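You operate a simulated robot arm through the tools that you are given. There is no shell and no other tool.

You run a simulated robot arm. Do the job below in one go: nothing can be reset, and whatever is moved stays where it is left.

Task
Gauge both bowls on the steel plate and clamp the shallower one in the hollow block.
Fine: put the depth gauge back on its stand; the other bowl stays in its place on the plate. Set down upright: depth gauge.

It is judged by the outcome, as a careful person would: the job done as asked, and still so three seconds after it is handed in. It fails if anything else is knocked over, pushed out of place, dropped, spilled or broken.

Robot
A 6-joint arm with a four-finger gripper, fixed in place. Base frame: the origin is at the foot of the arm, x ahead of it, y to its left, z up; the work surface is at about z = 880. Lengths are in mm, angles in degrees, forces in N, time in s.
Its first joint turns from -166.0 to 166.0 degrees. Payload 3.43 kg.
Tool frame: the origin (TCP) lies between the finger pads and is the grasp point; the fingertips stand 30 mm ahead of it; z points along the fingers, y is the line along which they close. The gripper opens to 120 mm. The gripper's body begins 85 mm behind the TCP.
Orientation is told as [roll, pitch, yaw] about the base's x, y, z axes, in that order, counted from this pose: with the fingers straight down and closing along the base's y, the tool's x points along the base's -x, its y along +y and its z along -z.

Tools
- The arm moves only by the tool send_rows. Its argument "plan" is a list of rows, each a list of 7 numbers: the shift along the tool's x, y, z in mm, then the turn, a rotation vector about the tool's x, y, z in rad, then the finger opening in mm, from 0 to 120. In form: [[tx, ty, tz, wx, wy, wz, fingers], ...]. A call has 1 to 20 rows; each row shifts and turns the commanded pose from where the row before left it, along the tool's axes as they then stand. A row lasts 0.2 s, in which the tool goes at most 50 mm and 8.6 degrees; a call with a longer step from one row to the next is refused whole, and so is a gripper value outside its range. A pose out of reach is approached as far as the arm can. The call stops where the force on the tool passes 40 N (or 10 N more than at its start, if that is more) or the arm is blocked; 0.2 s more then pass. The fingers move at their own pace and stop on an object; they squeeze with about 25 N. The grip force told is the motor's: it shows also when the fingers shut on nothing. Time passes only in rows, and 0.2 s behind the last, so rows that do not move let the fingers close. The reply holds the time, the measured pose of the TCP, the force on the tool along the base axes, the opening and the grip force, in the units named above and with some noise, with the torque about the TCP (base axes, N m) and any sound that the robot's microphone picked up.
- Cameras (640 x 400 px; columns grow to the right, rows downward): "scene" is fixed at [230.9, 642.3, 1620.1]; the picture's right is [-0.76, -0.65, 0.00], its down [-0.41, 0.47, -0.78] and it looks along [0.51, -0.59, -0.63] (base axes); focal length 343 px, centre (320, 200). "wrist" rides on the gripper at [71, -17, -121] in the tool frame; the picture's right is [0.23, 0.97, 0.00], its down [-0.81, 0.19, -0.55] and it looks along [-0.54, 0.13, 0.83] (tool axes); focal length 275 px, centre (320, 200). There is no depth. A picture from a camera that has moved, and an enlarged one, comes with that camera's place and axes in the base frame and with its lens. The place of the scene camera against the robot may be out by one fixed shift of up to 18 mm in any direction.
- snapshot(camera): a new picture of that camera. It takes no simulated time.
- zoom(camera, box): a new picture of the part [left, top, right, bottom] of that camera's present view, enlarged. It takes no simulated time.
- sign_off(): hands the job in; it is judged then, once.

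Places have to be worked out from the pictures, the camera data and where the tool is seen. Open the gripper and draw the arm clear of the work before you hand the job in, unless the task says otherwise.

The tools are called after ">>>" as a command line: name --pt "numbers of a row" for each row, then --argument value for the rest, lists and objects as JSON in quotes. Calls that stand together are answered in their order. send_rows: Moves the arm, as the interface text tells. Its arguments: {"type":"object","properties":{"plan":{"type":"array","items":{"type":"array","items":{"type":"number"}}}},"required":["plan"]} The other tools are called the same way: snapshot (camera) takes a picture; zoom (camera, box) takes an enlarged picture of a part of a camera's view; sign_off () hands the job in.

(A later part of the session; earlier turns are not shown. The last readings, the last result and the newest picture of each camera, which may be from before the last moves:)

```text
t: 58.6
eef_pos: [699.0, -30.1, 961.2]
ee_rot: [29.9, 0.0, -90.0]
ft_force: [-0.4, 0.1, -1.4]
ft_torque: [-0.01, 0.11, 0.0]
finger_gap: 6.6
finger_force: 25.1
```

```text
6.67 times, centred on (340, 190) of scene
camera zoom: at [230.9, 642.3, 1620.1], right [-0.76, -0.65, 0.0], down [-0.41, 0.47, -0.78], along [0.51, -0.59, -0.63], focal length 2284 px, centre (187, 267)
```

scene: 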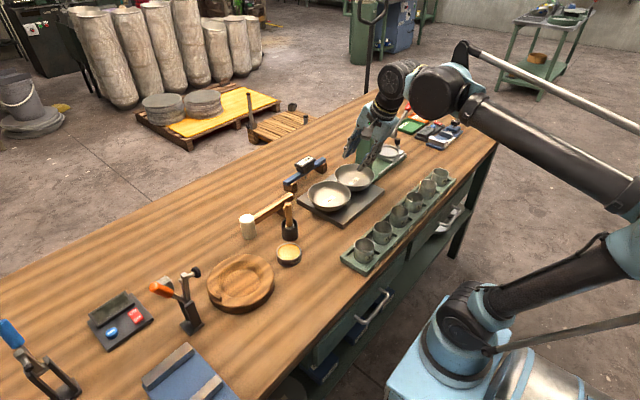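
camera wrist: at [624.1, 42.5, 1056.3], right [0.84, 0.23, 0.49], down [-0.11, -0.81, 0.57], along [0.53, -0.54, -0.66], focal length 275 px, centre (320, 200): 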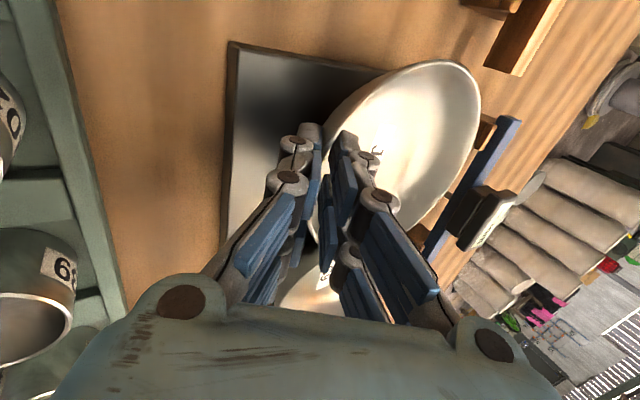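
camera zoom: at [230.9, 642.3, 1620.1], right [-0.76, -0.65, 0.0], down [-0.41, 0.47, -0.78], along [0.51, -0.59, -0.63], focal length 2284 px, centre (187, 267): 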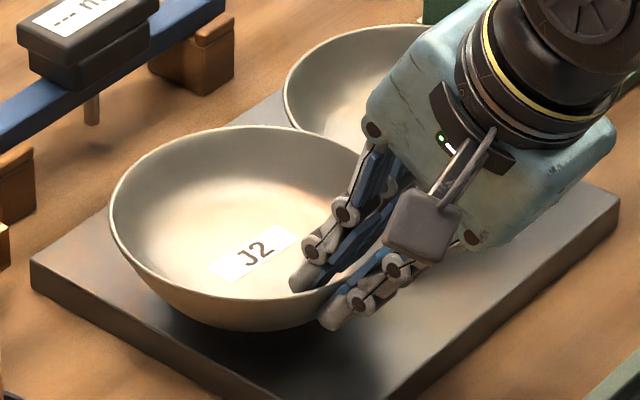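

The bowl is light (~2 N) and lifts level, and G9 is undisturbed. I lift it to about z≈1125 to clear the brush handle and the clamp.

>>> send_rows --pt "1 10.3 -17.9 0 0 0 0" --pt "1 20.6 -35.8 0 0 0 0" --pt "1 20.6 -35.8 0 0 0 0" --pt "1 20.6 -35.8 0 0 0 0" --pt "0 10.3 -17.9 0 0 0 0" --pt "0 0 0 0 0 0 0" --pt "0 0 0 0 0 0 0"

>>> snapshot --camera "scene"

>>> zoom --camera "scene" --box '[290, 100, 400, 220]'

```text
t: 60.2
eef_pos: [698.5, -25.5, 1125.7]
ee_rot: [30.0, 0.1, -90.1]
ft_force: [0.4, 0.9, -0.7]
ft_torque: [0.02, 0.1, 0.03]
finger_gap: 7.1
finger_force: 24.2
```

```text
taken
```

scene: 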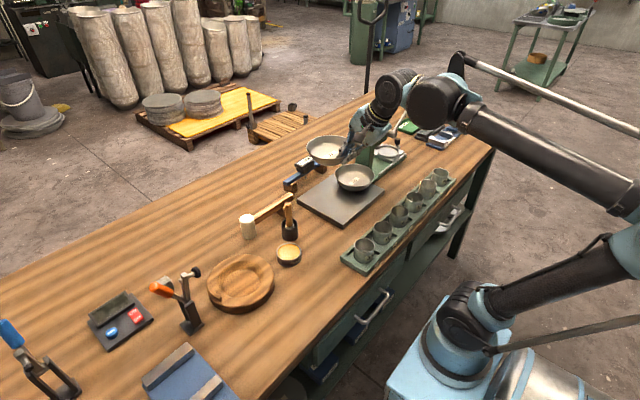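

```text
3.33 times, centred on (345, 160) of scene
camera zoom: at [230.9, 642.3, 1620.1], right [-0.76, -0.65, 0.0], down [-0.41, 0.47, -0.78], along [0.51, -0.59, -0.63], focal length 1142 px, centre (237, 333)
```

zoom: 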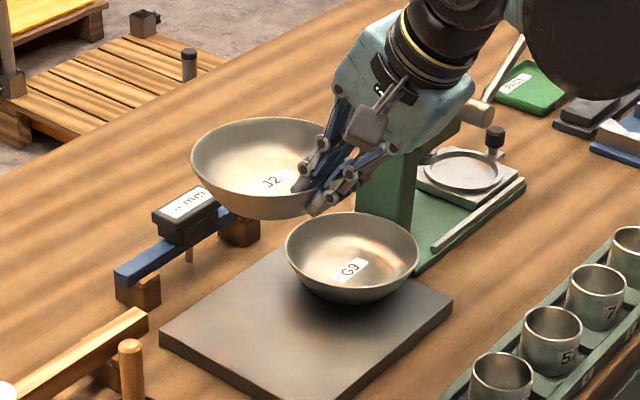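

G9 sits undisturbed on the plate and J2 hangs level. I carry J2 along +y to above the hollow block.

>>> send_rows --pt "15 -0.9 -0.5 0 0 0 0" --pt "30 -1.9 -1.1 0 0 0 0" --pt "40 -2.5 -1.5 0 0 0 0" --pt "40 -2.5 -1.5 0 0 0 0" --pt "40 -2.5 -1.5 0 0 0 0" --pt "40 -2.5 -1.5 0 0 0 0" --pt "40 -2.5 -1.5 0 0 0 0" --pt "40 -2.5 -1.5 0 0 0 0" --pt "40 -2.5 -1.5 0 0 0 0" --pt "36 -2.3 -1.0 0 0 0 0" --pt "20 -1.2 -0.7 0 0 0 0" --pt "5 -1.1 -0.2 0 0 0 0" --pt "0 0 0 0 0 0 0" --pt "0 0 0 0 0 0 0"

>>> snapshot --camera "wrist"

>>> snapshot --camera "scene"

>>> zoom --camera "scene" --box '[140, 170, 300, 350]'

```text
t: 63.2
eef_pos: [669.7, 359.8, 1124.8]
ee_rot: [29.9, -0.1, -89.9]
ft_force: [-0.9, 0.3, -1.3]
ft_torque: [0.0, 0.06, -0.01]
finger_gap: 6.9
finger_force: 24.6
```

```text
taken
camera wrist: at [595.8, 431.6, 1221.8], right [0.84, 0.23, 0.49], down [-0.11, -0.81, 0.57], along [0.53, -0.54, -0.66], focal length 275 px, centre (320, 200)
```

wrist: 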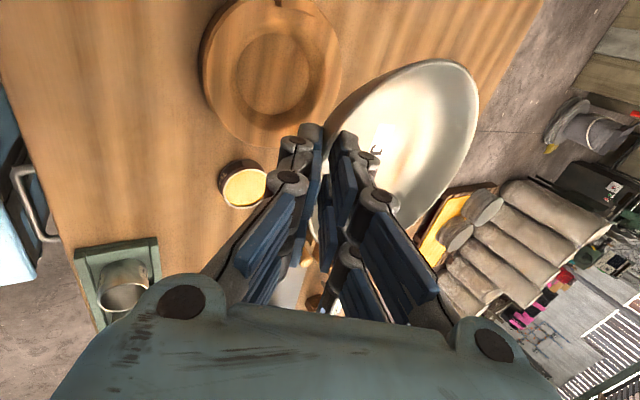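

```text
taken
```

scene: 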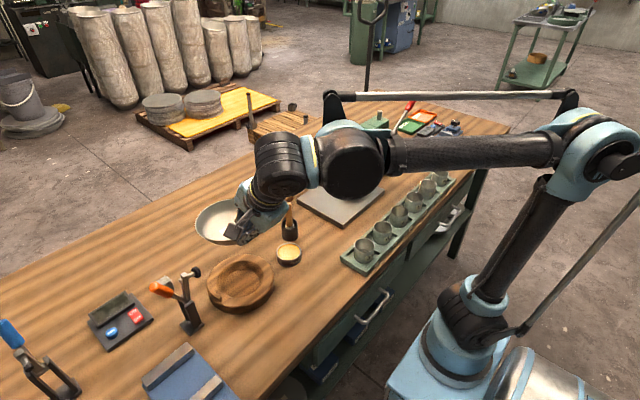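

```text
2.22 times, centred on (220, 260) of scene
camera zoom: at [230.9, 642.3, 1620.1], right [-0.76, -0.65, 0.0], down [-0.41, 0.47, -0.78], along [0.51, -0.59, -0.63], focal length 761 px, centre (542, 67)
```

zoom: 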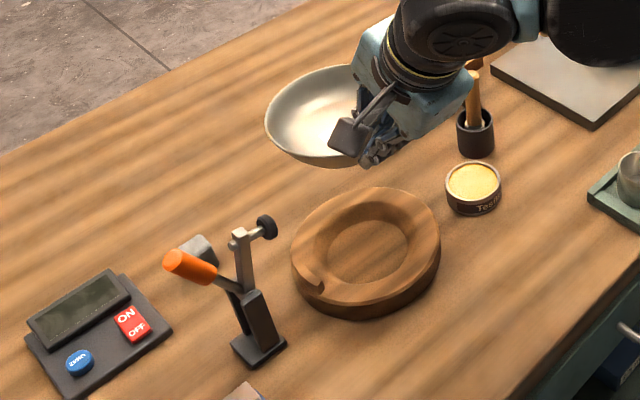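

The bowl is above the block region. I zoom in on the block in this view to fix its centre relative to the bowl more precisely.

>>> zoom --camera "wrist" --box '[180, 0, 380, 160]'

>>> zoom --camera "wrist" --box '[300, 40, 500, 240]'

```text
2.50 times, centred on (280, 80) of wrist
camera zoom: at [595.8, 431.6, 1221.8], right [0.84, 0.23, 0.49], down [-0.11, -0.81, 0.57], along [0.53, -0.54, -0.66], focal length 688 px, centre (420, 500)
```

zoom: 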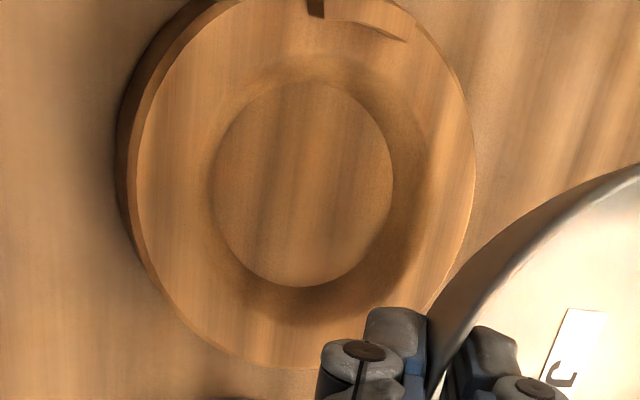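

```text
2.00 times, centred on (400, 140) of wrist
camera zoom: at [595.8, 431.6, 1221.8], right [0.84, 0.23, 0.49], down [-0.11, -0.81, 0.57], along [0.53, -0.54, -0.66], focal length 551 px, centre (160, 320)
```

zoom: 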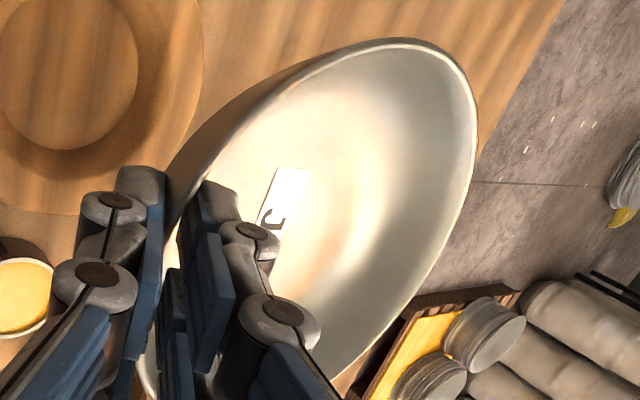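

Block centre comes out at (742, 360), the bowl at about (738.5, 358.5) in the grip with ~2° droop. I correct by (+2.5, +1.5) and lower until the bowl's foot is just above the block.

>>> send_rows --pt "1.5 -7.8 18.6 0 0 0 0" --pt "0 -18.7 32.5 0 0 0 0" --pt "0 -18.7 32.5 0 0 0 0" --pt "0 -18.7 32.5 0 0 0 0" --pt "0 -9 15.6 0 0 0 0" --pt "0 0 0 0 0 0 0" --pt "0 0 0 0 0 0 0"

>>> snapshot --camera "wrist"

>>> zoom --camera "scene" --box '[140, 200, 300, 350]'

```text
t: 64.8
eef_pos: [672.6, 360.3, 974.5]
ee_rot: [30.0, 0.0, -90.0]
ft_force: [0.0, -0.1, -0.5]
ft_torque: [0.01, 0.08, 0.0]
finger_gap: 6.7
finger_force: 25.3
```

```text
taken
camera wrist: at [599.0, 433.5, 1071.6], right [0.84, 0.23, 0.49], down [-0.11, -0.81, 0.57], along [0.53, -0.54, -0.66], focal length 275 px, centre (320, 200)
```

wrist: 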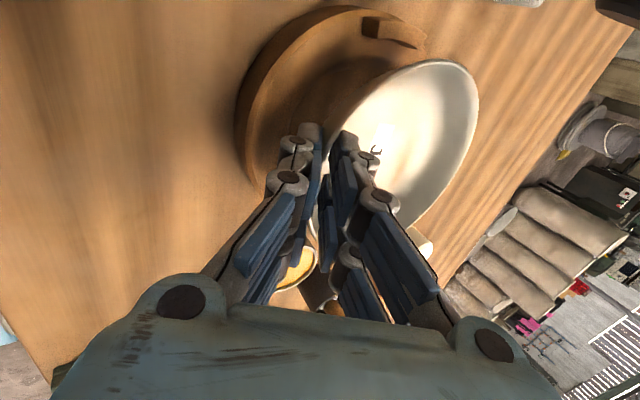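

```text
2.67 times, centred on (220, 275) of scene
camera zoom: at [230.9, 642.3, 1620.1], right [-0.76, -0.65, 0.0], down [-0.41, 0.47, -0.78], along [0.51, -0.59, -0.63], focal length 914 px, centre (587, 0)
```

zoom: 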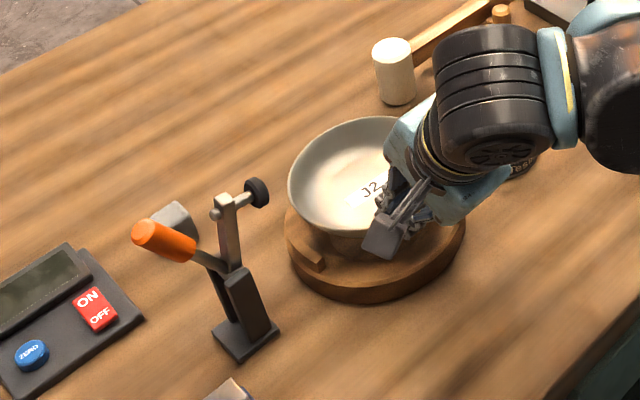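

The bowl is centred over the hollow within a couple of mm. I lower further into the hollow, then slowly with force checks.

>>> send_rows --pt "0 -5 8.67 0 0 0 0" --pt "0 -4 6.93 0 0 0 0" --pt "0 -1.5 2.6 0 0 0 0" --pt "0 -1 1.73 0 0 0 0" --pt "0 0 0 0 0 0 0"

>>> snapshot --camera "wrist"

>>> zoom --camera "scene" --box '[180, 220, 300, 320]'

```text
t: 66.0
eef_pos: [672.4, 360.6, 952.0]
ee_rot: [29.9, 0.0, -90.0]
ft_force: [0.0, -0.3, -0.9]
ft_torque: [0.0, 0.06, -0.01]
finger_gap: 7.0
finger_force: 24.9
```

```text
taken
camera wrist: at [598.5, 433.3, 1048.4], right [0.84, 0.23, 0.49], down [-0.11, -0.81, 0.57], along [0.53, -0.54, -0.66], focal length 275 px, centre (320, 200)
```

wrist: 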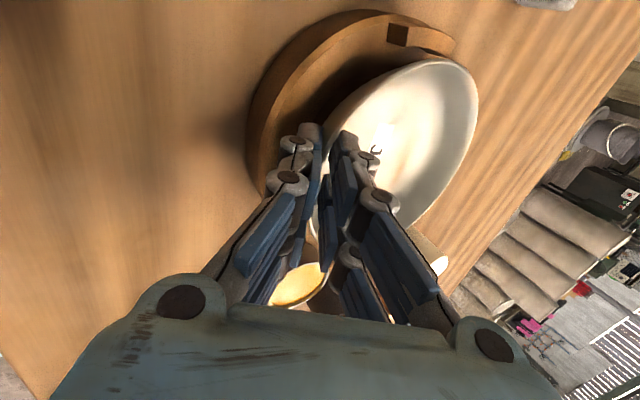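

```text
4.00 times, centred on (240, 270) of scene
camera zoom: at [230.9, 642.3, 1620.1], right [-0.76, -0.65, 0.0], down [-0.41, 0.47, -0.78], along [0.51, -0.59, -0.63], focal length 1370 px, centre (640, -80)
```

zoom: 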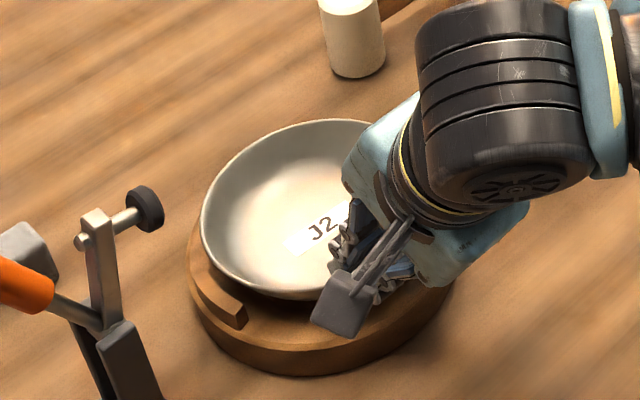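

Still hanging free at z=952. I continue in 1 mm steps, watching for contact of the bowl foot (or the outer fingertip with the block top).

>>> send_rows --pt "0 -0.75 1.3 0 0 0 0" --pt "0 -0.75 1.3 0 0 0 0" --pt "0 -0.5 0.87 0 0 0 0" --pt "0 -0.5 0.87 0 0 0 0" --pt "0 0 0 0 0 0 0"

>>> zoom --camera "wrist" --box '[230, 0, 490, 260]'

```text
t: 67.2
eef_pos: [672.5, 361.7, 948.0]
ee_rot: [29.9, -0.1, -90.0]
ft_force: [0.8, 0.5, -1.4]
ft_torque: [0.0, 0.09, -0.02]
finger_gap: 6.6
finger_force: 25.1
```

```text
1.54 times, centred on (360, 130) of wrist
camera zoom: at [598.0, 433.8, 1043.5], right [0.84, 0.23, 0.49], down [-0.11, -0.81, 0.57], along [0.53, -0.54, -0.66], focal length 424 px, centre (258, 308)
```

zoom: 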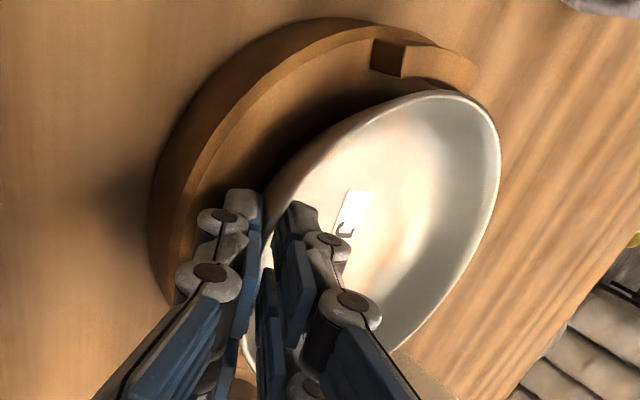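

No contact yet at about z=947.5. I lower four more small steps.

>>> send_rows --pt "0 -0.5 0.87 0 0 0 0" --pt "0 -0.5 0.87 0 0 0 0" --pt "0 -0.5 0.87 0 0 0 0" --pt "0 0 0 0 0 0 0"

>>> zoom --camera "scene" --box '[190, 220, 290, 320]'

```text
t: 68.2
eef_pos: [671.8, 361.3, 943.4]
ee_rot: [30.0, -0.1, -89.9]
ft_force: [-0.2, 0.3, -1.4]
ft_torque: [0.02, 0.1, -0.01]
finger_gap: 6.5
finger_force: 24.1
```

```text
4.00 times, centred on (240, 270) of scene
camera zoom: at [230.9, 642.3, 1620.1], right [-0.76, -0.65, 0.0], down [-0.41, 0.47, -0.78], along [0.51, -0.59, -0.63], focal length 1370 px, centre (640, -80)
```

zoom: 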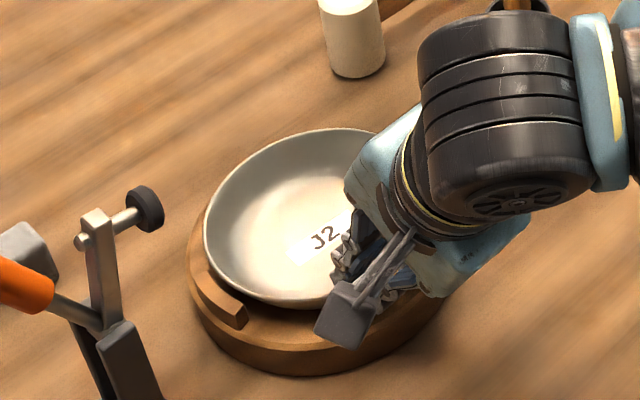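

Still no load change near z≈944. I lower a further 2.5 mm.

>>> send_rows --pt "0 -0.5 0.87 0 0 0 0" --pt "0 -0.4 0.7 0 0 0 0" --pt "0 -0.4 0.7 0 0 0 0" --pt "0 0 0 0 0 0 0"

>>> zoom --camera "wrist" --box '[230, 0, 490, 260]'

```text
t: 69.2
eef_pos: [672.1, 362.1, 942.9]
ee_rot: [29.9, 0.0, -90.0]
ft_force: [-1.9, 1.0, 25.0]
ft_torque: [-0.16, -0.11, 0.02]
finger_gap: 6.6
finger_force: 24.8
```

```text
1.54 times, centred on (360, 130) of wrist
camera zoom: at [597.7, 433.6, 1038.1], right [0.84, 0.23, 0.49], down [-0.11, -0.81, 0.57], along [0.53, -0.54, -0.66], focal length 424 px, centre (258, 308)
```

zoom: 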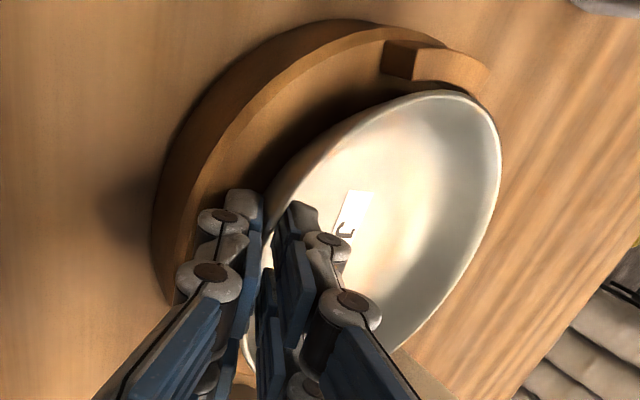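

Contact: 25 N with almost no tipping torque, acting ~10 mm from the TCP, so it's most likely the outer fingertip on the block top (or the wall on the hollow edge); the bowl foot should be within a few mm of the floor. I ease up slightly, then open in small steps while shifting so the outer finger stays still.

>>> send_rows --pt "0 0.4 -0.7 0 0 0 0" --pt "0 0 0 0 0 0 0"

>>> zoom --camera "scene" --box '[200, 235, 280, 315]'

```text
t: 69.8
eef_pos: [672.8, 362.5, 941.8]
ee_rot: [29.9, 0.1, -90.0]
ft_force: [0.6, 3.0, 9.9]
ft_torque: [-0.1, -0.02, 0.04]
finger_gap: 6.7
finger_force: 25.1
```

```text
5.00 times, centred on (240, 275) of scene
camera zoom: at [230.9, 642.3, 1620.1], right [-0.76, -0.65, 0.0], down [-0.41, 0.47, -0.78], along [0.51, -0.59, -0.63], focal length 1713 px, centre (720, -175)
```

zoom: 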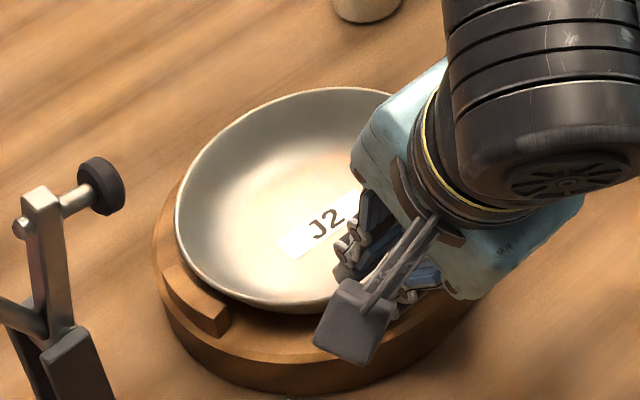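

Load eased to about 10 N. I now open gradually with compensating shifts.

>>> send_rows --pt "0 0.4 -0.3 0 0 0 7" --pt "0 0.7 0 0 0 0 8.5" --pt "0 0.8 0 0 0 0 10" --pt "0 0.8 0 0 0 0 11.5" --pt "0 0.8 0 0 0 0 13" --pt "0 0 0 0 0 0 13"

>>> snapshot --camera "wrist"

>>> zoom --camera "scene" --box '[200, 235, 280, 315]'

```text
t: 71.2
eef_pos: [675.5, 361.1, 944.5]
ee_rot: [30.1, 0.0, -90.1]
ft_force: [-4.5, -0.4, 5.9]
ft_torque: [-0.08, 0.13, -0.01]
finger_gap: 12.5
finger_force: 0.1
```

```text
taken
camera wrist: at [600.8, 433.4, 1040.4], right [0.84, 0.23, 0.49], down [-0.11, -0.81, 0.57], along [0.53, -0.54, -0.66], focal length 275 px, centre (320, 200)
```

wrist: 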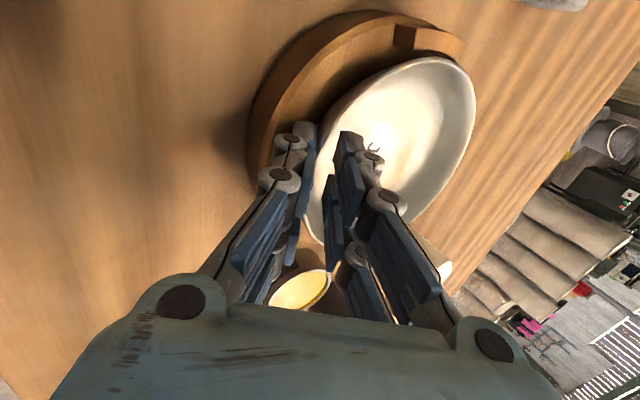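

```text
5.00 times, centred on (240, 275) of scene
camera zoom: at [230.9, 642.3, 1620.1], right [-0.76, -0.65, 0.0], down [-0.41, 0.47, -0.78], along [0.51, -0.59, -0.63], focal length 1713 px, centre (720, -175)
```

zoom: 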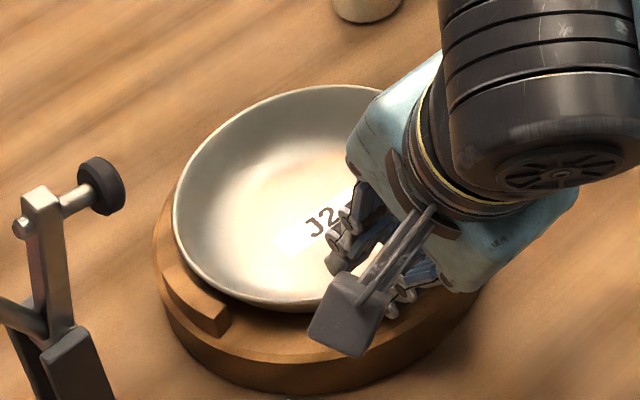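

The fingers have let go (finger force 0.1). I withdraw along the tool axis, easing the outer finger off the wall as I go.

>>> send_rows --pt "0 -1 -3 0 0 0 14" --pt "0 -1 -4 0 0 0 16" --pt "0 0 -6 0 0 0 20" --pt "0 0 -10 0 0 0 26" --pt "0 0 -15 0 0 0 34" --pt "0 0 -20 0 0 0 40" --pt "0 0 -20 0 0 0 40" --pt "0 0 0 0 0 0 40"

>>> snapshot --camera "wrist"

>>> zoom --camera "scene" --box '[190, 225, 290, 325]'

```text
t: 73.0
eef_pos: [633.5, 361.5, 1012.0]
ee_rot: [29.9, -0.1, -90.1]
ft_force: [0.1, 0.7, -0.8]
ft_torque: [0.02, 0.0, 0.01]
finger_gap: 40.3
finger_force: 0.0
```

```text
taken
camera wrist: at [560.0, 433.9, 1107.4], right [0.84, 0.23, 0.49], down [-0.11, -0.81, 0.57], along [0.53, -0.54, -0.66], focal length 275 px, centre (320, 200)
```

wrist: 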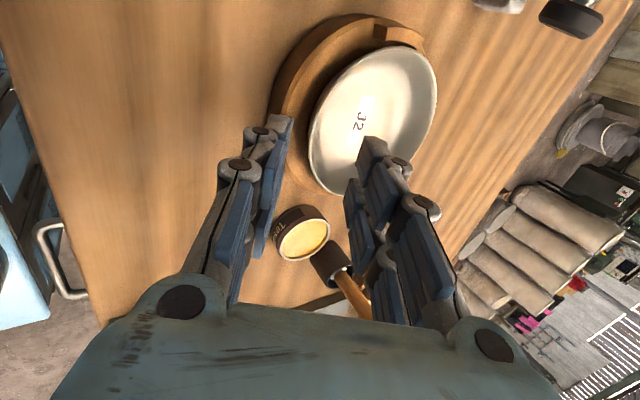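

```text
4.00 times, centred on (240, 275) of scene
camera zoom: at [230.9, 642.3, 1620.1], right [-0.76, -0.65, 0.0], down [-0.41, 0.47, -0.78], along [0.51, -0.59, -0.63], focal length 1370 px, centre (640, -100)
```

zoom: 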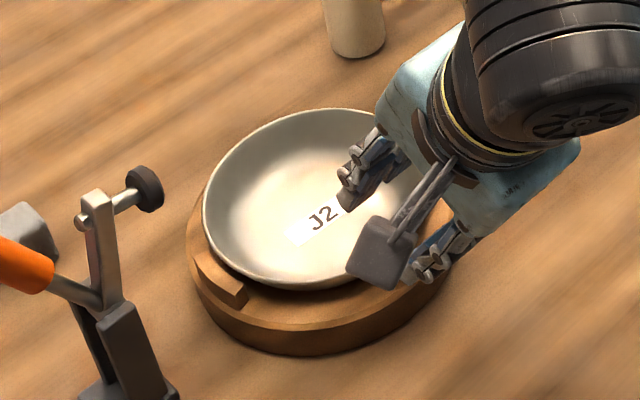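

J2 sits in the hollow and the gripper is free. I raise up, bring the tool back to vertical, and view the bowl from above to check seating.

>>> send_rows --pt "0 20 -34.7 0 0 0 60" --pt "0 20 -34.7 0 0 0 80" --pt "0 10 -17.3 0.131 0 0 100" --pt "0 0 0 0.131 0 0 120" --pt "0 0 0 0.131 0 0 120" --pt "0 0 0 0.13 0 0 120" --pt "0 0 0 0 0 0 120" --pt "0 0 0 0 0 0 120"

>>> snapshot --camera "wrist"

>>> zoom --camera "scene" --box '[190, 225, 290, 325]'

```text
t: 74.8
eef_pos: [633.4, 361.6, 1111.7]
ee_rot: [-0.1, 0.0, -90.0]
ft_force: [-0.7, -0.2, -0.6]
ft_torque: [0.01, 0.02, -0.01]
finger_gap: 120.0
finger_force: 0.0
```

```text
taken
camera wrist: at [618.2, 433.4, 1231.7], right [0.97, 0.23, 0.0], down [0.19, -0.81, 0.55], along [0.13, -0.54, -0.83], focal length 275 px, centre (320, 200)
```

wrist: 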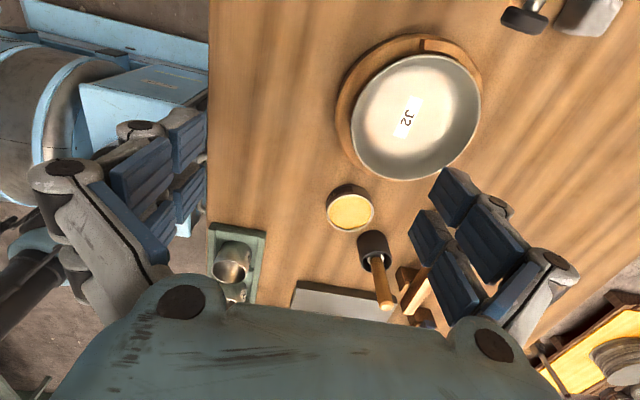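

```text
4.00 times, centred on (240, 275) of scene
camera zoom: at [230.9, 642.3, 1620.1], right [-0.76, -0.65, 0.0], down [-0.41, 0.47, -0.78], along [0.51, -0.59, -0.63], focal length 1370 px, centre (640, -100)
```

zoom: 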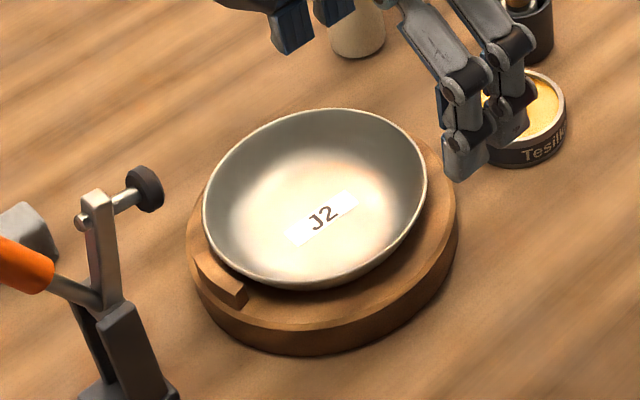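

The bowl may be slightly tilted. I zoom in on the wrist view to measure the rim against the block.

>>> zoom --camera "wrist" --box '[320, 20, 500, 190]'

>>> zoom --camera "scene" --box '[200, 245, 265, 310]'

```text
2.35 times, centred on (410, 105) of wrist
camera zoom: at [618.2, 433.4, 1231.7], right [0.97, 0.23, 0.0], down [0.19, -0.81, 0.55], along [0.13, -0.54, -0.83], focal length 648 px, centre (108, 424)
```

zoom: 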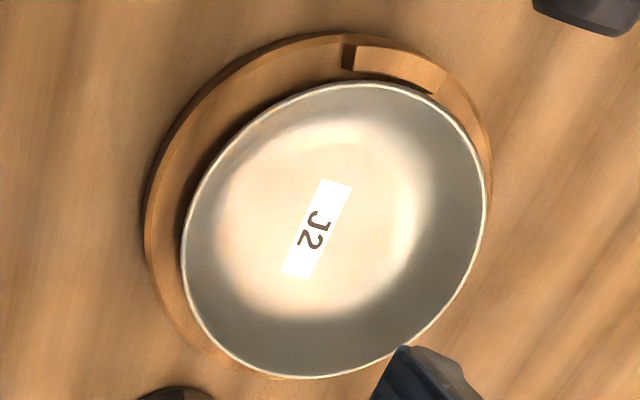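

```text
6.15 times, centred on (232, 278) of scene
camera zoom: at [230.9, 642.3, 1620.1], right [-0.76, -0.65, 0.0], down [-0.41, 0.47, -0.78], along [0.51, -0.59, -0.63], focal length 2108 px, centre (858, -277)
```

zoom: 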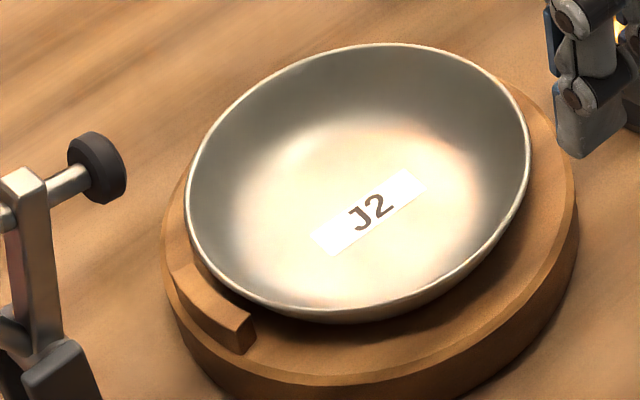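

The rim centre lies right over the block centre, but the -x side looks a few mm high. I swing to yaw 0 and tilt the tool to get a low side view of the bowl in the block.

>>> send_rows --pt "0 0 0 0 0 -0.1428 120" --pt "0 0 0 0 0 -0.1428 120" --pt "0 0 0 0 0 -0.1428 120" --pt "0 0 0 0 0 -0.1428 120" --pt "0 0 0 0 0 -0.1428 120" --pt "0 0 0 0 0 -0.1428 120" --pt "0 0 0 0 0 -0.1428 120" --pt "0 0 0 0 0 -0.1428 120" --pt "0 0 0 0 0 -0.1428 120" --pt "0 0 0 0 0 -0.1428 120" --pt "0 0 0 0 0 -0.1428 120" --pt "30 0 20 0 -0.14 0 120" --pt "30 0 20 0 -0.14 0 120" --pt "15 0 20 0 -0.14 0 120" --pt "10 0 15 0 -0.14 0 120" --pt "10 0 15 0 -0.138 0 120" --pt "0 0 0 0 0 0 120" --pt "0 0 0 0 0 0 120"

>>> snapshot --camera "wrist"

>>> snapshot --camera "scene"

```text
t: 78.6
eef_pos: [565.3, 361.2, 1007.8]
ee_rot: [0.1, -40.0, 0.0]
ft_force: [-0.1, 0.4, 0.1]
ft_torque: [-0.02, -0.02, 0.02]
finger_gap: 120.1
finger_force: 0.0
```

```text
taken
camera wrist: at [434.2, 345.5, 1054.0], right [-0.18, 0.97, -0.15], down [0.27, 0.19, 0.94], along [0.95, 0.13, -0.29], focal length 275 px, centre (320, 200)
```

wrist: 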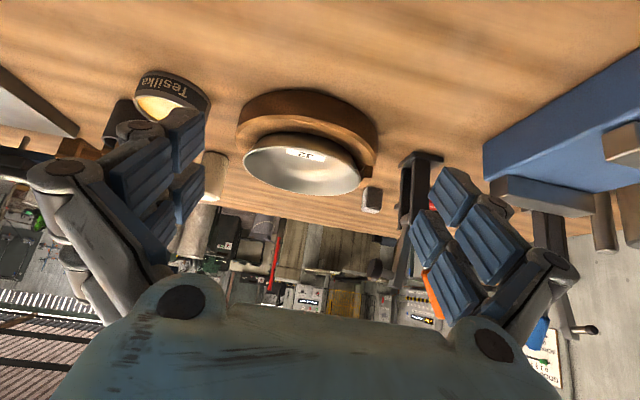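

```text
taken
```

scene: 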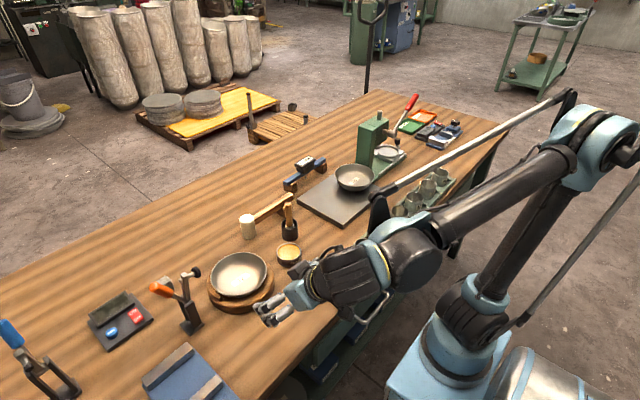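

This low view from the robot side is upside down but shows the bowl and block in near profile. I zoom in.

>>> zoom --camera "wrist" --box '[220, 70, 400, 210]'

>>> zoom --camera "scene" --box '[190, 235, 290, 325]'

```text
2.86 times, centred on (310, 140) of wrist
camera zoom: at [434.2, 345.5, 1054.0], right [-0.18, 0.97, -0.15], down [0.27, 0.19, 0.94], along [0.95, 0.13, -0.29], focal length 786 px, centre (349, 371)
```

zoom: 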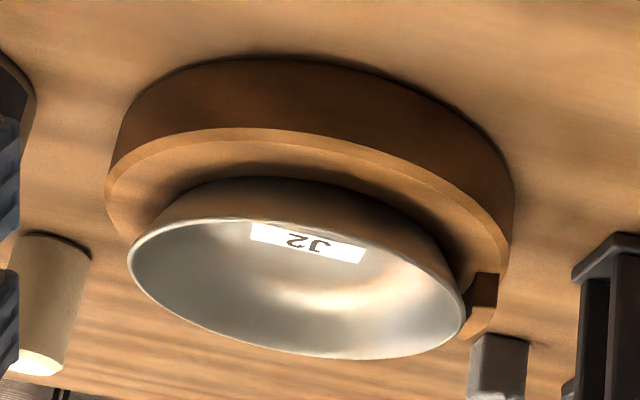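

```text
4.44 times, centred on (240, 280) of scene
camera zoom: at [230.9, 642.3, 1620.1], right [-0.76, -0.65, 0.0], down [-0.41, 0.47, -0.78], along [0.51, -0.59, -0.63], focal length 1523 px, centre (676, -156)
```

zoom: 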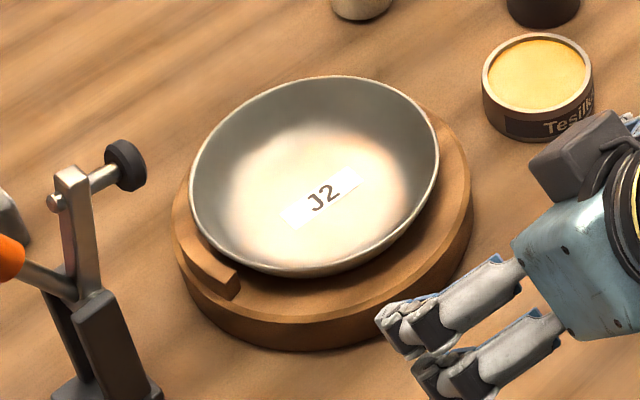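

The rim is within about 2° of level and roughly 932 mm high, centred in the hollow, so J2 is seated. Next I raise, bring the tool vertical again and close the fingers, moving to view the clamp from the -x side.

>>> send_rows --pt "-25.7 0 -30.6 0 0 0 120" --pt "-25.7 0 -30.6 0 0 0 120" --pt "-16 0 -19 0 0 0 120" --pt "0 0 0 0 0.14 0 120" --pt "0 0 0 0 0.14 0 120" --pt "0 0 0 0 0.14 0 120" --pt "0 0 0 0 0.14 0 120" --pt "0 0 0 0 0.138 0 120" --pt "-10 40 0 0 0 0 120" --pt "-10 40 0 0 0 0 120" --pt "-10 40 0 0 0 0 120" --pt "0 30 0 0 0 0 120" --pt "0 0 0 0 0 0 120" --pt "0 0 0 0 0 0 120"

>>> snapshot --camera "wrist"

>>> zoom --camera "wrist" --box '[220, 60, 430, 300]'

```text
t: 81.6
eef_pos: [595.3, 510.4, 1112.7]
ee_rot: [0.0, -0.1, 0.0]
ft_force: [-0.2, -0.4, 0.0]
ft_torque: [-0.01, 0.0, 0.01]
finger_gap: 120.2
finger_force: 0.0
```

```text
taken
camera wrist: at [524.9, 494.5, 1233.8], right [-0.23, 0.97, 0.0], down [0.81, 0.19, 0.55], along [0.54, 0.13, -0.83], focal length 275 px, centre (320, 200)
```

wrist: 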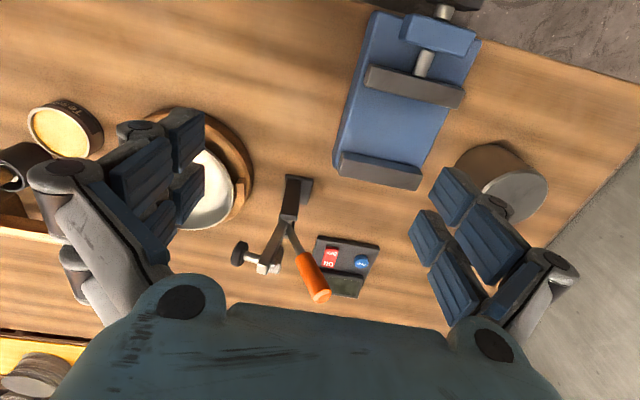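

```text
1.67 times, centred on (325, 180) of wrist
camera zoom: at [524.9, 494.5, 1233.8], right [-0.23, 0.97, 0.0], down [0.81, 0.19, 0.55], along [0.54, 0.13, -0.83], focal length 459 px, centre (312, 233)
```

zoom: 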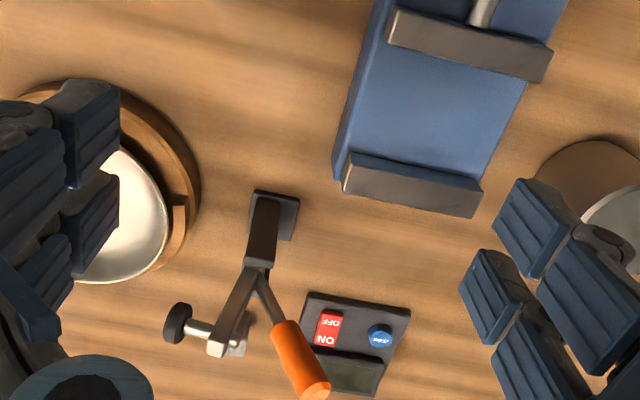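

The clamp lever plane is x≈741: pivot near (505, 968), handle end (548, 1061), plunger at radius ~69. I close the fingers and move to the +y side of the handle, staying above it.

>>> send_rows --pt "0 0 -15 0 0 0 60" --pt "-29.2 14 0 0 0 0 0" --pt "-29.2 14 0 0 0 0 0" --pt "-29.2 14 0 0 0 0 0" --pt "-29.2 14 0 0 0 0 0" --pt "-29 14 0 0 0 0 0" --pt "0 10 0 0 0 0 0" --pt "0 0 0 0 0 0 0" --pt "0 0 0 0 0 0 0"

>>> snapshot --camera "wrist"

>>> zoom --camera "scene" --box '[120, 210, 280, 350]'

```text
t: 83.6
eef_pos: [740.8, 592.6, 1128.6]
ee_rot: [0.1, 0.0, 0.0]
ft_force: [0.6, 0.2, -0.2]
ft_torque: [-0.02, -0.02, -0.01]
finger_gap: 0.0
finger_force: 24.7
```

```text
taken
camera wrist: at [670.4, 575.9, 1248.5], right [-0.23, 0.97, 0.0], down [0.81, 0.19, 0.55], along [0.54, 0.13, -0.83], focal length 275 px, centre (320, 200)
```

wrist: 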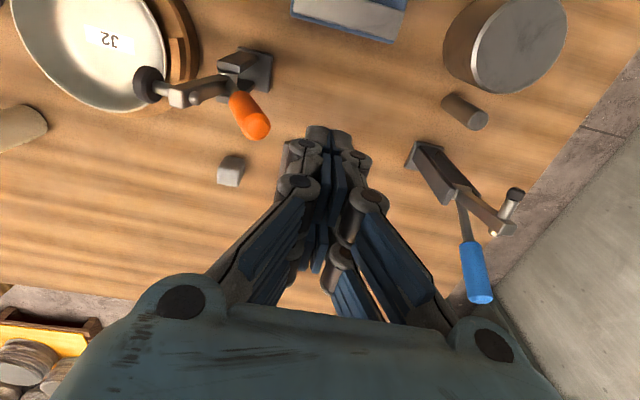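

```text
2.86 times, centred on (200, 280) of scene
camera zoom: at [230.9, 642.3, 1620.1], right [-0.76, -0.65, 0.0], down [-0.41, 0.47, -0.78], along [0.51, -0.59, -0.63], focal length 979 px, centre (663, -29)
```

zoom: 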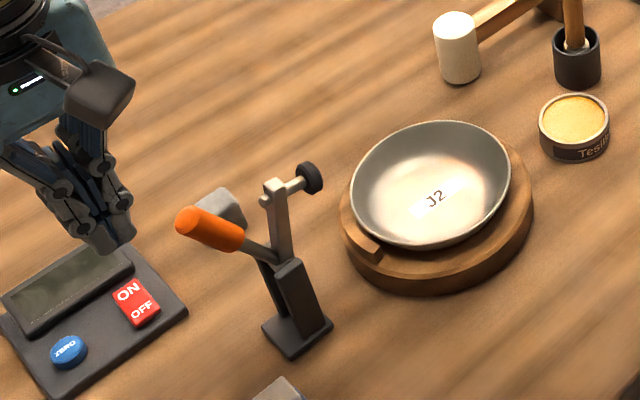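

The handle end measures (740, 548, 1061), in line with the closed fingers. I descend to tip z≈1035 on its +y side.

>>> send_rows --pt "0 0 20 0 0 0 0" --pt "0 0 22 0 0 0 0" --pt "0 0 21.6 0 0 0 0" --pt "0 0 0 0 0 0 0" --pt "0 0 0 0 0 0 0"

>>> zoom --camera "scene" --box '[130, 230, 250, 340]'

>>> snapshot --camera "wrist"

```text
t: 84.8
eef_pos: [740.6, 591.6, 1063.1]
ee_rot: [0.1, 0.0, 0.1]
ft_force: [0.4, -0.5, 0.3]
ft_torque: [-0.01, 0.01, 0.01]
finger_gap: 0.0
finger_force: 25.0
```

```text
3.64 times, centred on (190, 285) of scene
camera zoom: at [230.9, 642.3, 1620.1], right [-0.76, -0.65, 0.0], down [-0.41, 0.47, -0.78], along [0.51, -0.59, -0.63], focal length 1246 px, centre (793, -109)
```

zoom: 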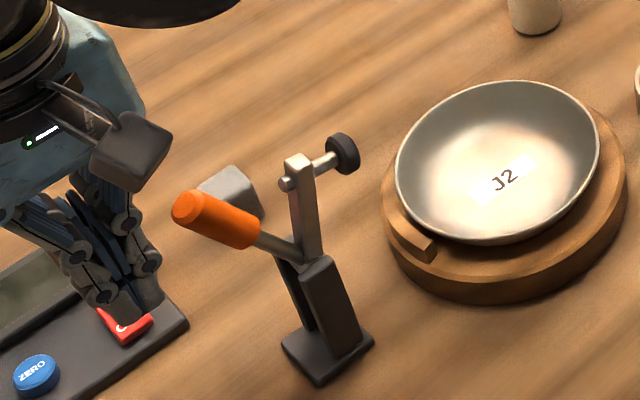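

```text
taken
camera wrist: at [670.5, 575.4, 1184.2], right [-0.23, 0.97, 0.0], down [0.81, 0.19, 0.55], along [0.54, 0.13, -0.83], focal length 275 px, centre (320, 200)
```

wrist: 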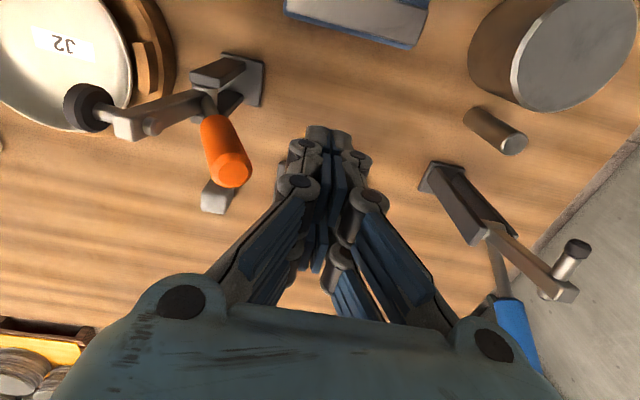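

The fingertip is beside the handle with clearance. I push toward -y in small steps and watch for contact and lever motion.

>>> send_rows --pt "0 -8 0 0 0 0 0" --pt "0 -8 0 0 0 0 0" --pt "0 -6 0 0 0 0 0" --pt "0 -6 0 0 0 0 0" --pt "0 -6 0 0 0 0 0" --pt "0 -6 0 0 0 0 0" --pt "0 0 0 0 0 0 0"

>>> zoom --camera "scene" --box '[130, 230, 250, 340]'

```text
t: 86.4
eef_pos: [740.6, 552.5, 1064.6]
ee_rot: [0.1, 0.0, -0.1]
ft_force: [-1.8, 2.9, 2.9]
ft_torque: [-0.07, 0.0, -0.01]
finger_gap: 0.0
finger_force: 25.0
```

```text
3.64 times, centred on (190, 285) of scene
camera zoom: at [230.9, 642.3, 1620.1], right [-0.76, -0.65, 0.0], down [-0.41, 0.47, -0.78], along [0.51, -0.59, -0.63], focal length 1246 px, centre (793, -109)
```

zoom: 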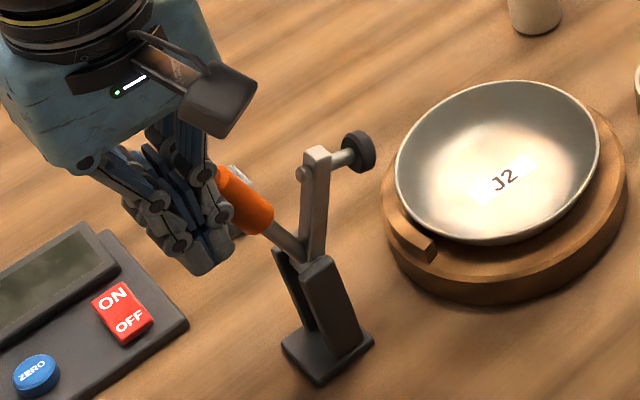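

The lever turns as predicted with only ~3 N. I keep pushing to bring the handle to about vertical.

>>> send_rows --pt "0 -5 0 0 0 0 0" --pt "0 -5 0 0 0 0 0" --pt "0 -5 0 0 0 0 0" --pt "0 -5 0 0 0 0 0" --pt "0 -5 0 0 0 0 0" --pt "0 0 0 0 0 0 0"

>>> zoom --camera "scene" --box '[130, 230, 250, 340]'

>>> snapshot --camera "wrist"

```text
t: 87.1
eef_pos: [721.1, 540.0, 1076.6]
ee_rot: [0.2, -0.7, 0.2]
ft_force: [-6.3, 2.6, 3.8]
ft_torque: [-0.03, -0.34, 0.0]
finger_gap: 0.0
finger_force: 24.8
stopped in row 3: the force on the tool passed its limit at 46 N (the readings are from after the stop); the commanded pose is now the measured one
```

```text
3.64 times, centred on (190, 285) of scene
camera zoom: at [230.9, 642.3, 1620.1], right [-0.76, -0.65, 0.0], down [-0.41, 0.47, -0.78], along [0.51, -0.59, -0.63], focal length 1246 px, centre (793, -109)
```

zoom: 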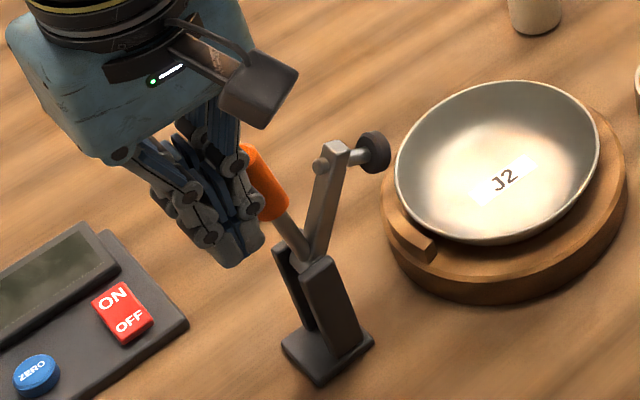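

```text
taken
camera wrist: at [649.9, 524.0, 1196.2], right [-0.23, 0.97, 0.0], down [0.8, 0.19, 0.56], along [0.55, 0.13, -0.83], focal length 275 px, centre (320, 200)
```

wrist: 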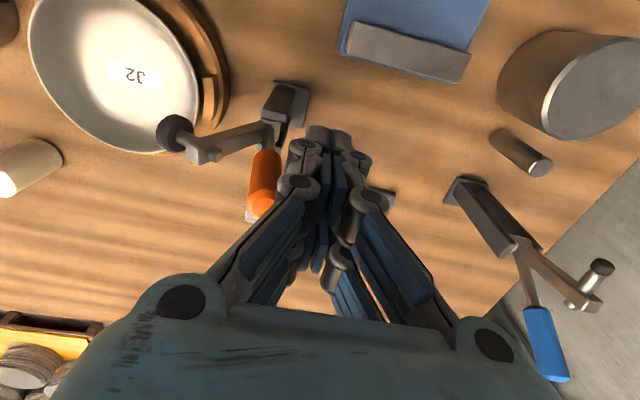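

The call stopped on a force spike (46 N) and the tool settled about 20 mm back in x and 12 mm higher. I look closely at how the finger and handle stand before continuing.

>>> zoom --camera "scene" --box '[155, 240, 225, 310]'

>>> zoom --camera "wrist" --box '[140, 70, 420, 260]'

>>> snapshot --camera "scene"

```text
5.71 times, centred on (190, 275) of scene
camera zoom: at [230.9, 642.3, 1620.1], right [-0.76, -0.65, 0.0], down [-0.41, 0.47, -0.78], along [0.51, -0.59, -0.63], focal length 1958 px, centre (1063, -229)
```

zoom: 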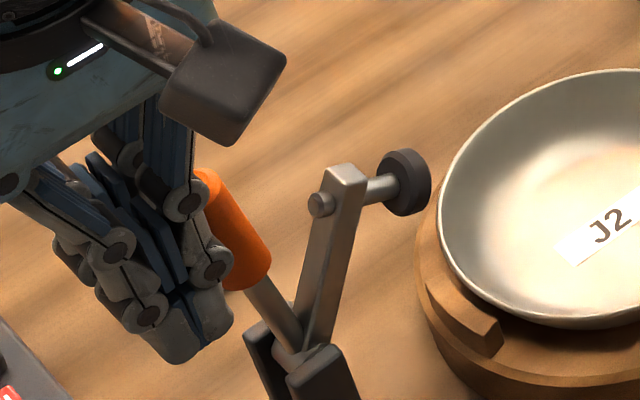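

```text
2.11 times, centred on (280, 165) of wrist
camera zoom: at [649.9, 524.0, 1196.2], right [-0.23, 0.97, 0.0], down [0.8, 0.19, 0.56], along [0.55, 0.13, -0.83], focal length 580 px, centre (404, 274)
```

zoom: 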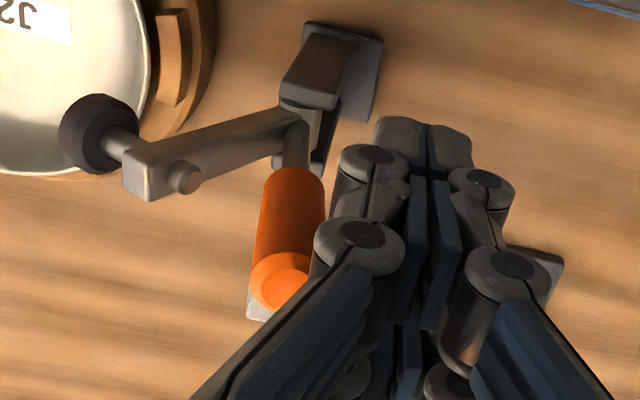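

```text
taken
```

scene: 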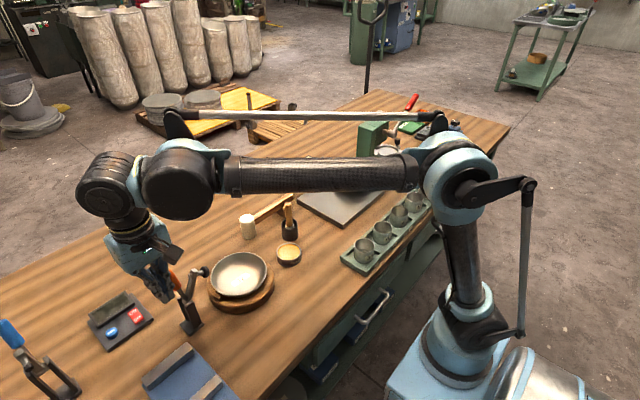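

The handle is now near 86°; likely its end wedged against the flared knuckles above the fingertip. I back off +y, raise so only the fingertip engages the handle, re-centre x to 741 and level the tool.

>>> send_rows --pt "0 8 0 0 0 0 0" --pt "0 6 -5 0 0 0 0" --pt "-10 0 -5 0 0.0122 0 0" --pt "-10 0 0 0 0 0 0" --pt "0 0 0 0 0 0 0" --pt "0 0 0 0 0 0 0"

>>> zoom --camera "wrist" --box '[140, 70, 420, 260]'

>>> zoom --camera "scene" --box '[155, 240, 225, 310]'

```text
t: 88.5
eef_pos: [748.1, 553.3, 1083.6]
ee_rot: [0.1, 0.0, 0.1]
ft_force: [-2.6, 2.3, 1.3]
ft_torque: [0.01, 0.03, -0.06]
finger_gap: 0.1
finger_force: 25.7
```

```text
2.11 times, centred on (280, 165) of wrist
camera zoom: at [676.6, 537.1, 1204.7], right [-0.23, 0.97, 0.0], down [0.81, 0.19, 0.55], along [0.54, 0.13, -0.83], focal length 580 px, centre (404, 274)
```

zoom: 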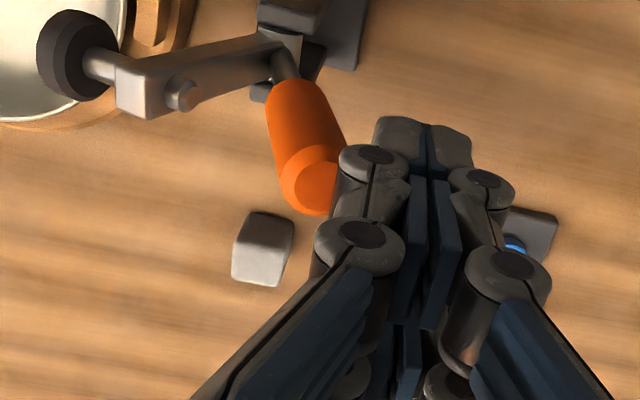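

```text
5.71 times, centred on (190, 275) of scene
camera zoom: at [230.9, 642.3, 1620.1], right [-0.76, -0.65, 0.0], down [-0.41, 0.47, -0.78], along [0.51, -0.59, -0.63], focal length 1958 px, centre (1063, -229)
```

zoom: 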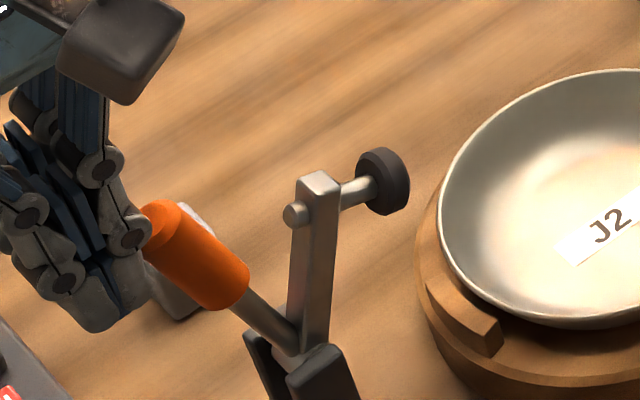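

The lever swung back a bit toward open while following the finger, so it has a return bias. I back off slightly, raise 8 mm and re-centre x to 741 so just the fingertip face meets the handle end.

>>> send_rows --pt "0 8 0 0 0 0 0" --pt "7 0 -8 0 0 0 0" --pt "0 0 0 0 0 0 0" --pt "0 0 0 0 0 0 0"

>>> zoom --camera "wrist" --box '[140, 70, 420, 260]'

```text
t: 89.5
eef_pos: [740.8, 560.0, 1091.7]
ee_rot: [0.2, 0.0, 0.0]
ft_force: [-0.6, 1.9, -0.1]
ft_torque: [0.0, -0.02, 0.05]
finger_gap: 0.0
finger_force: 24.8
```

```text
2.11 times, centred on (280, 165) of wrist
camera zoom: at [669.8, 545.1, 1212.5], right [-0.23, 0.97, 0.0], down [0.81, 0.19, 0.55], along [0.54, 0.13, -0.83], focal length 580 px, centre (404, 274)
```

zoom: 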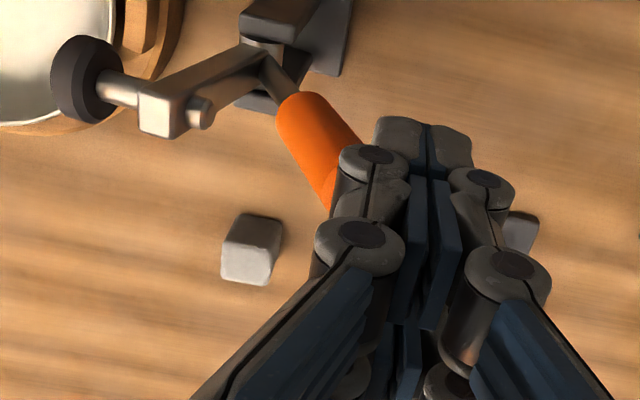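

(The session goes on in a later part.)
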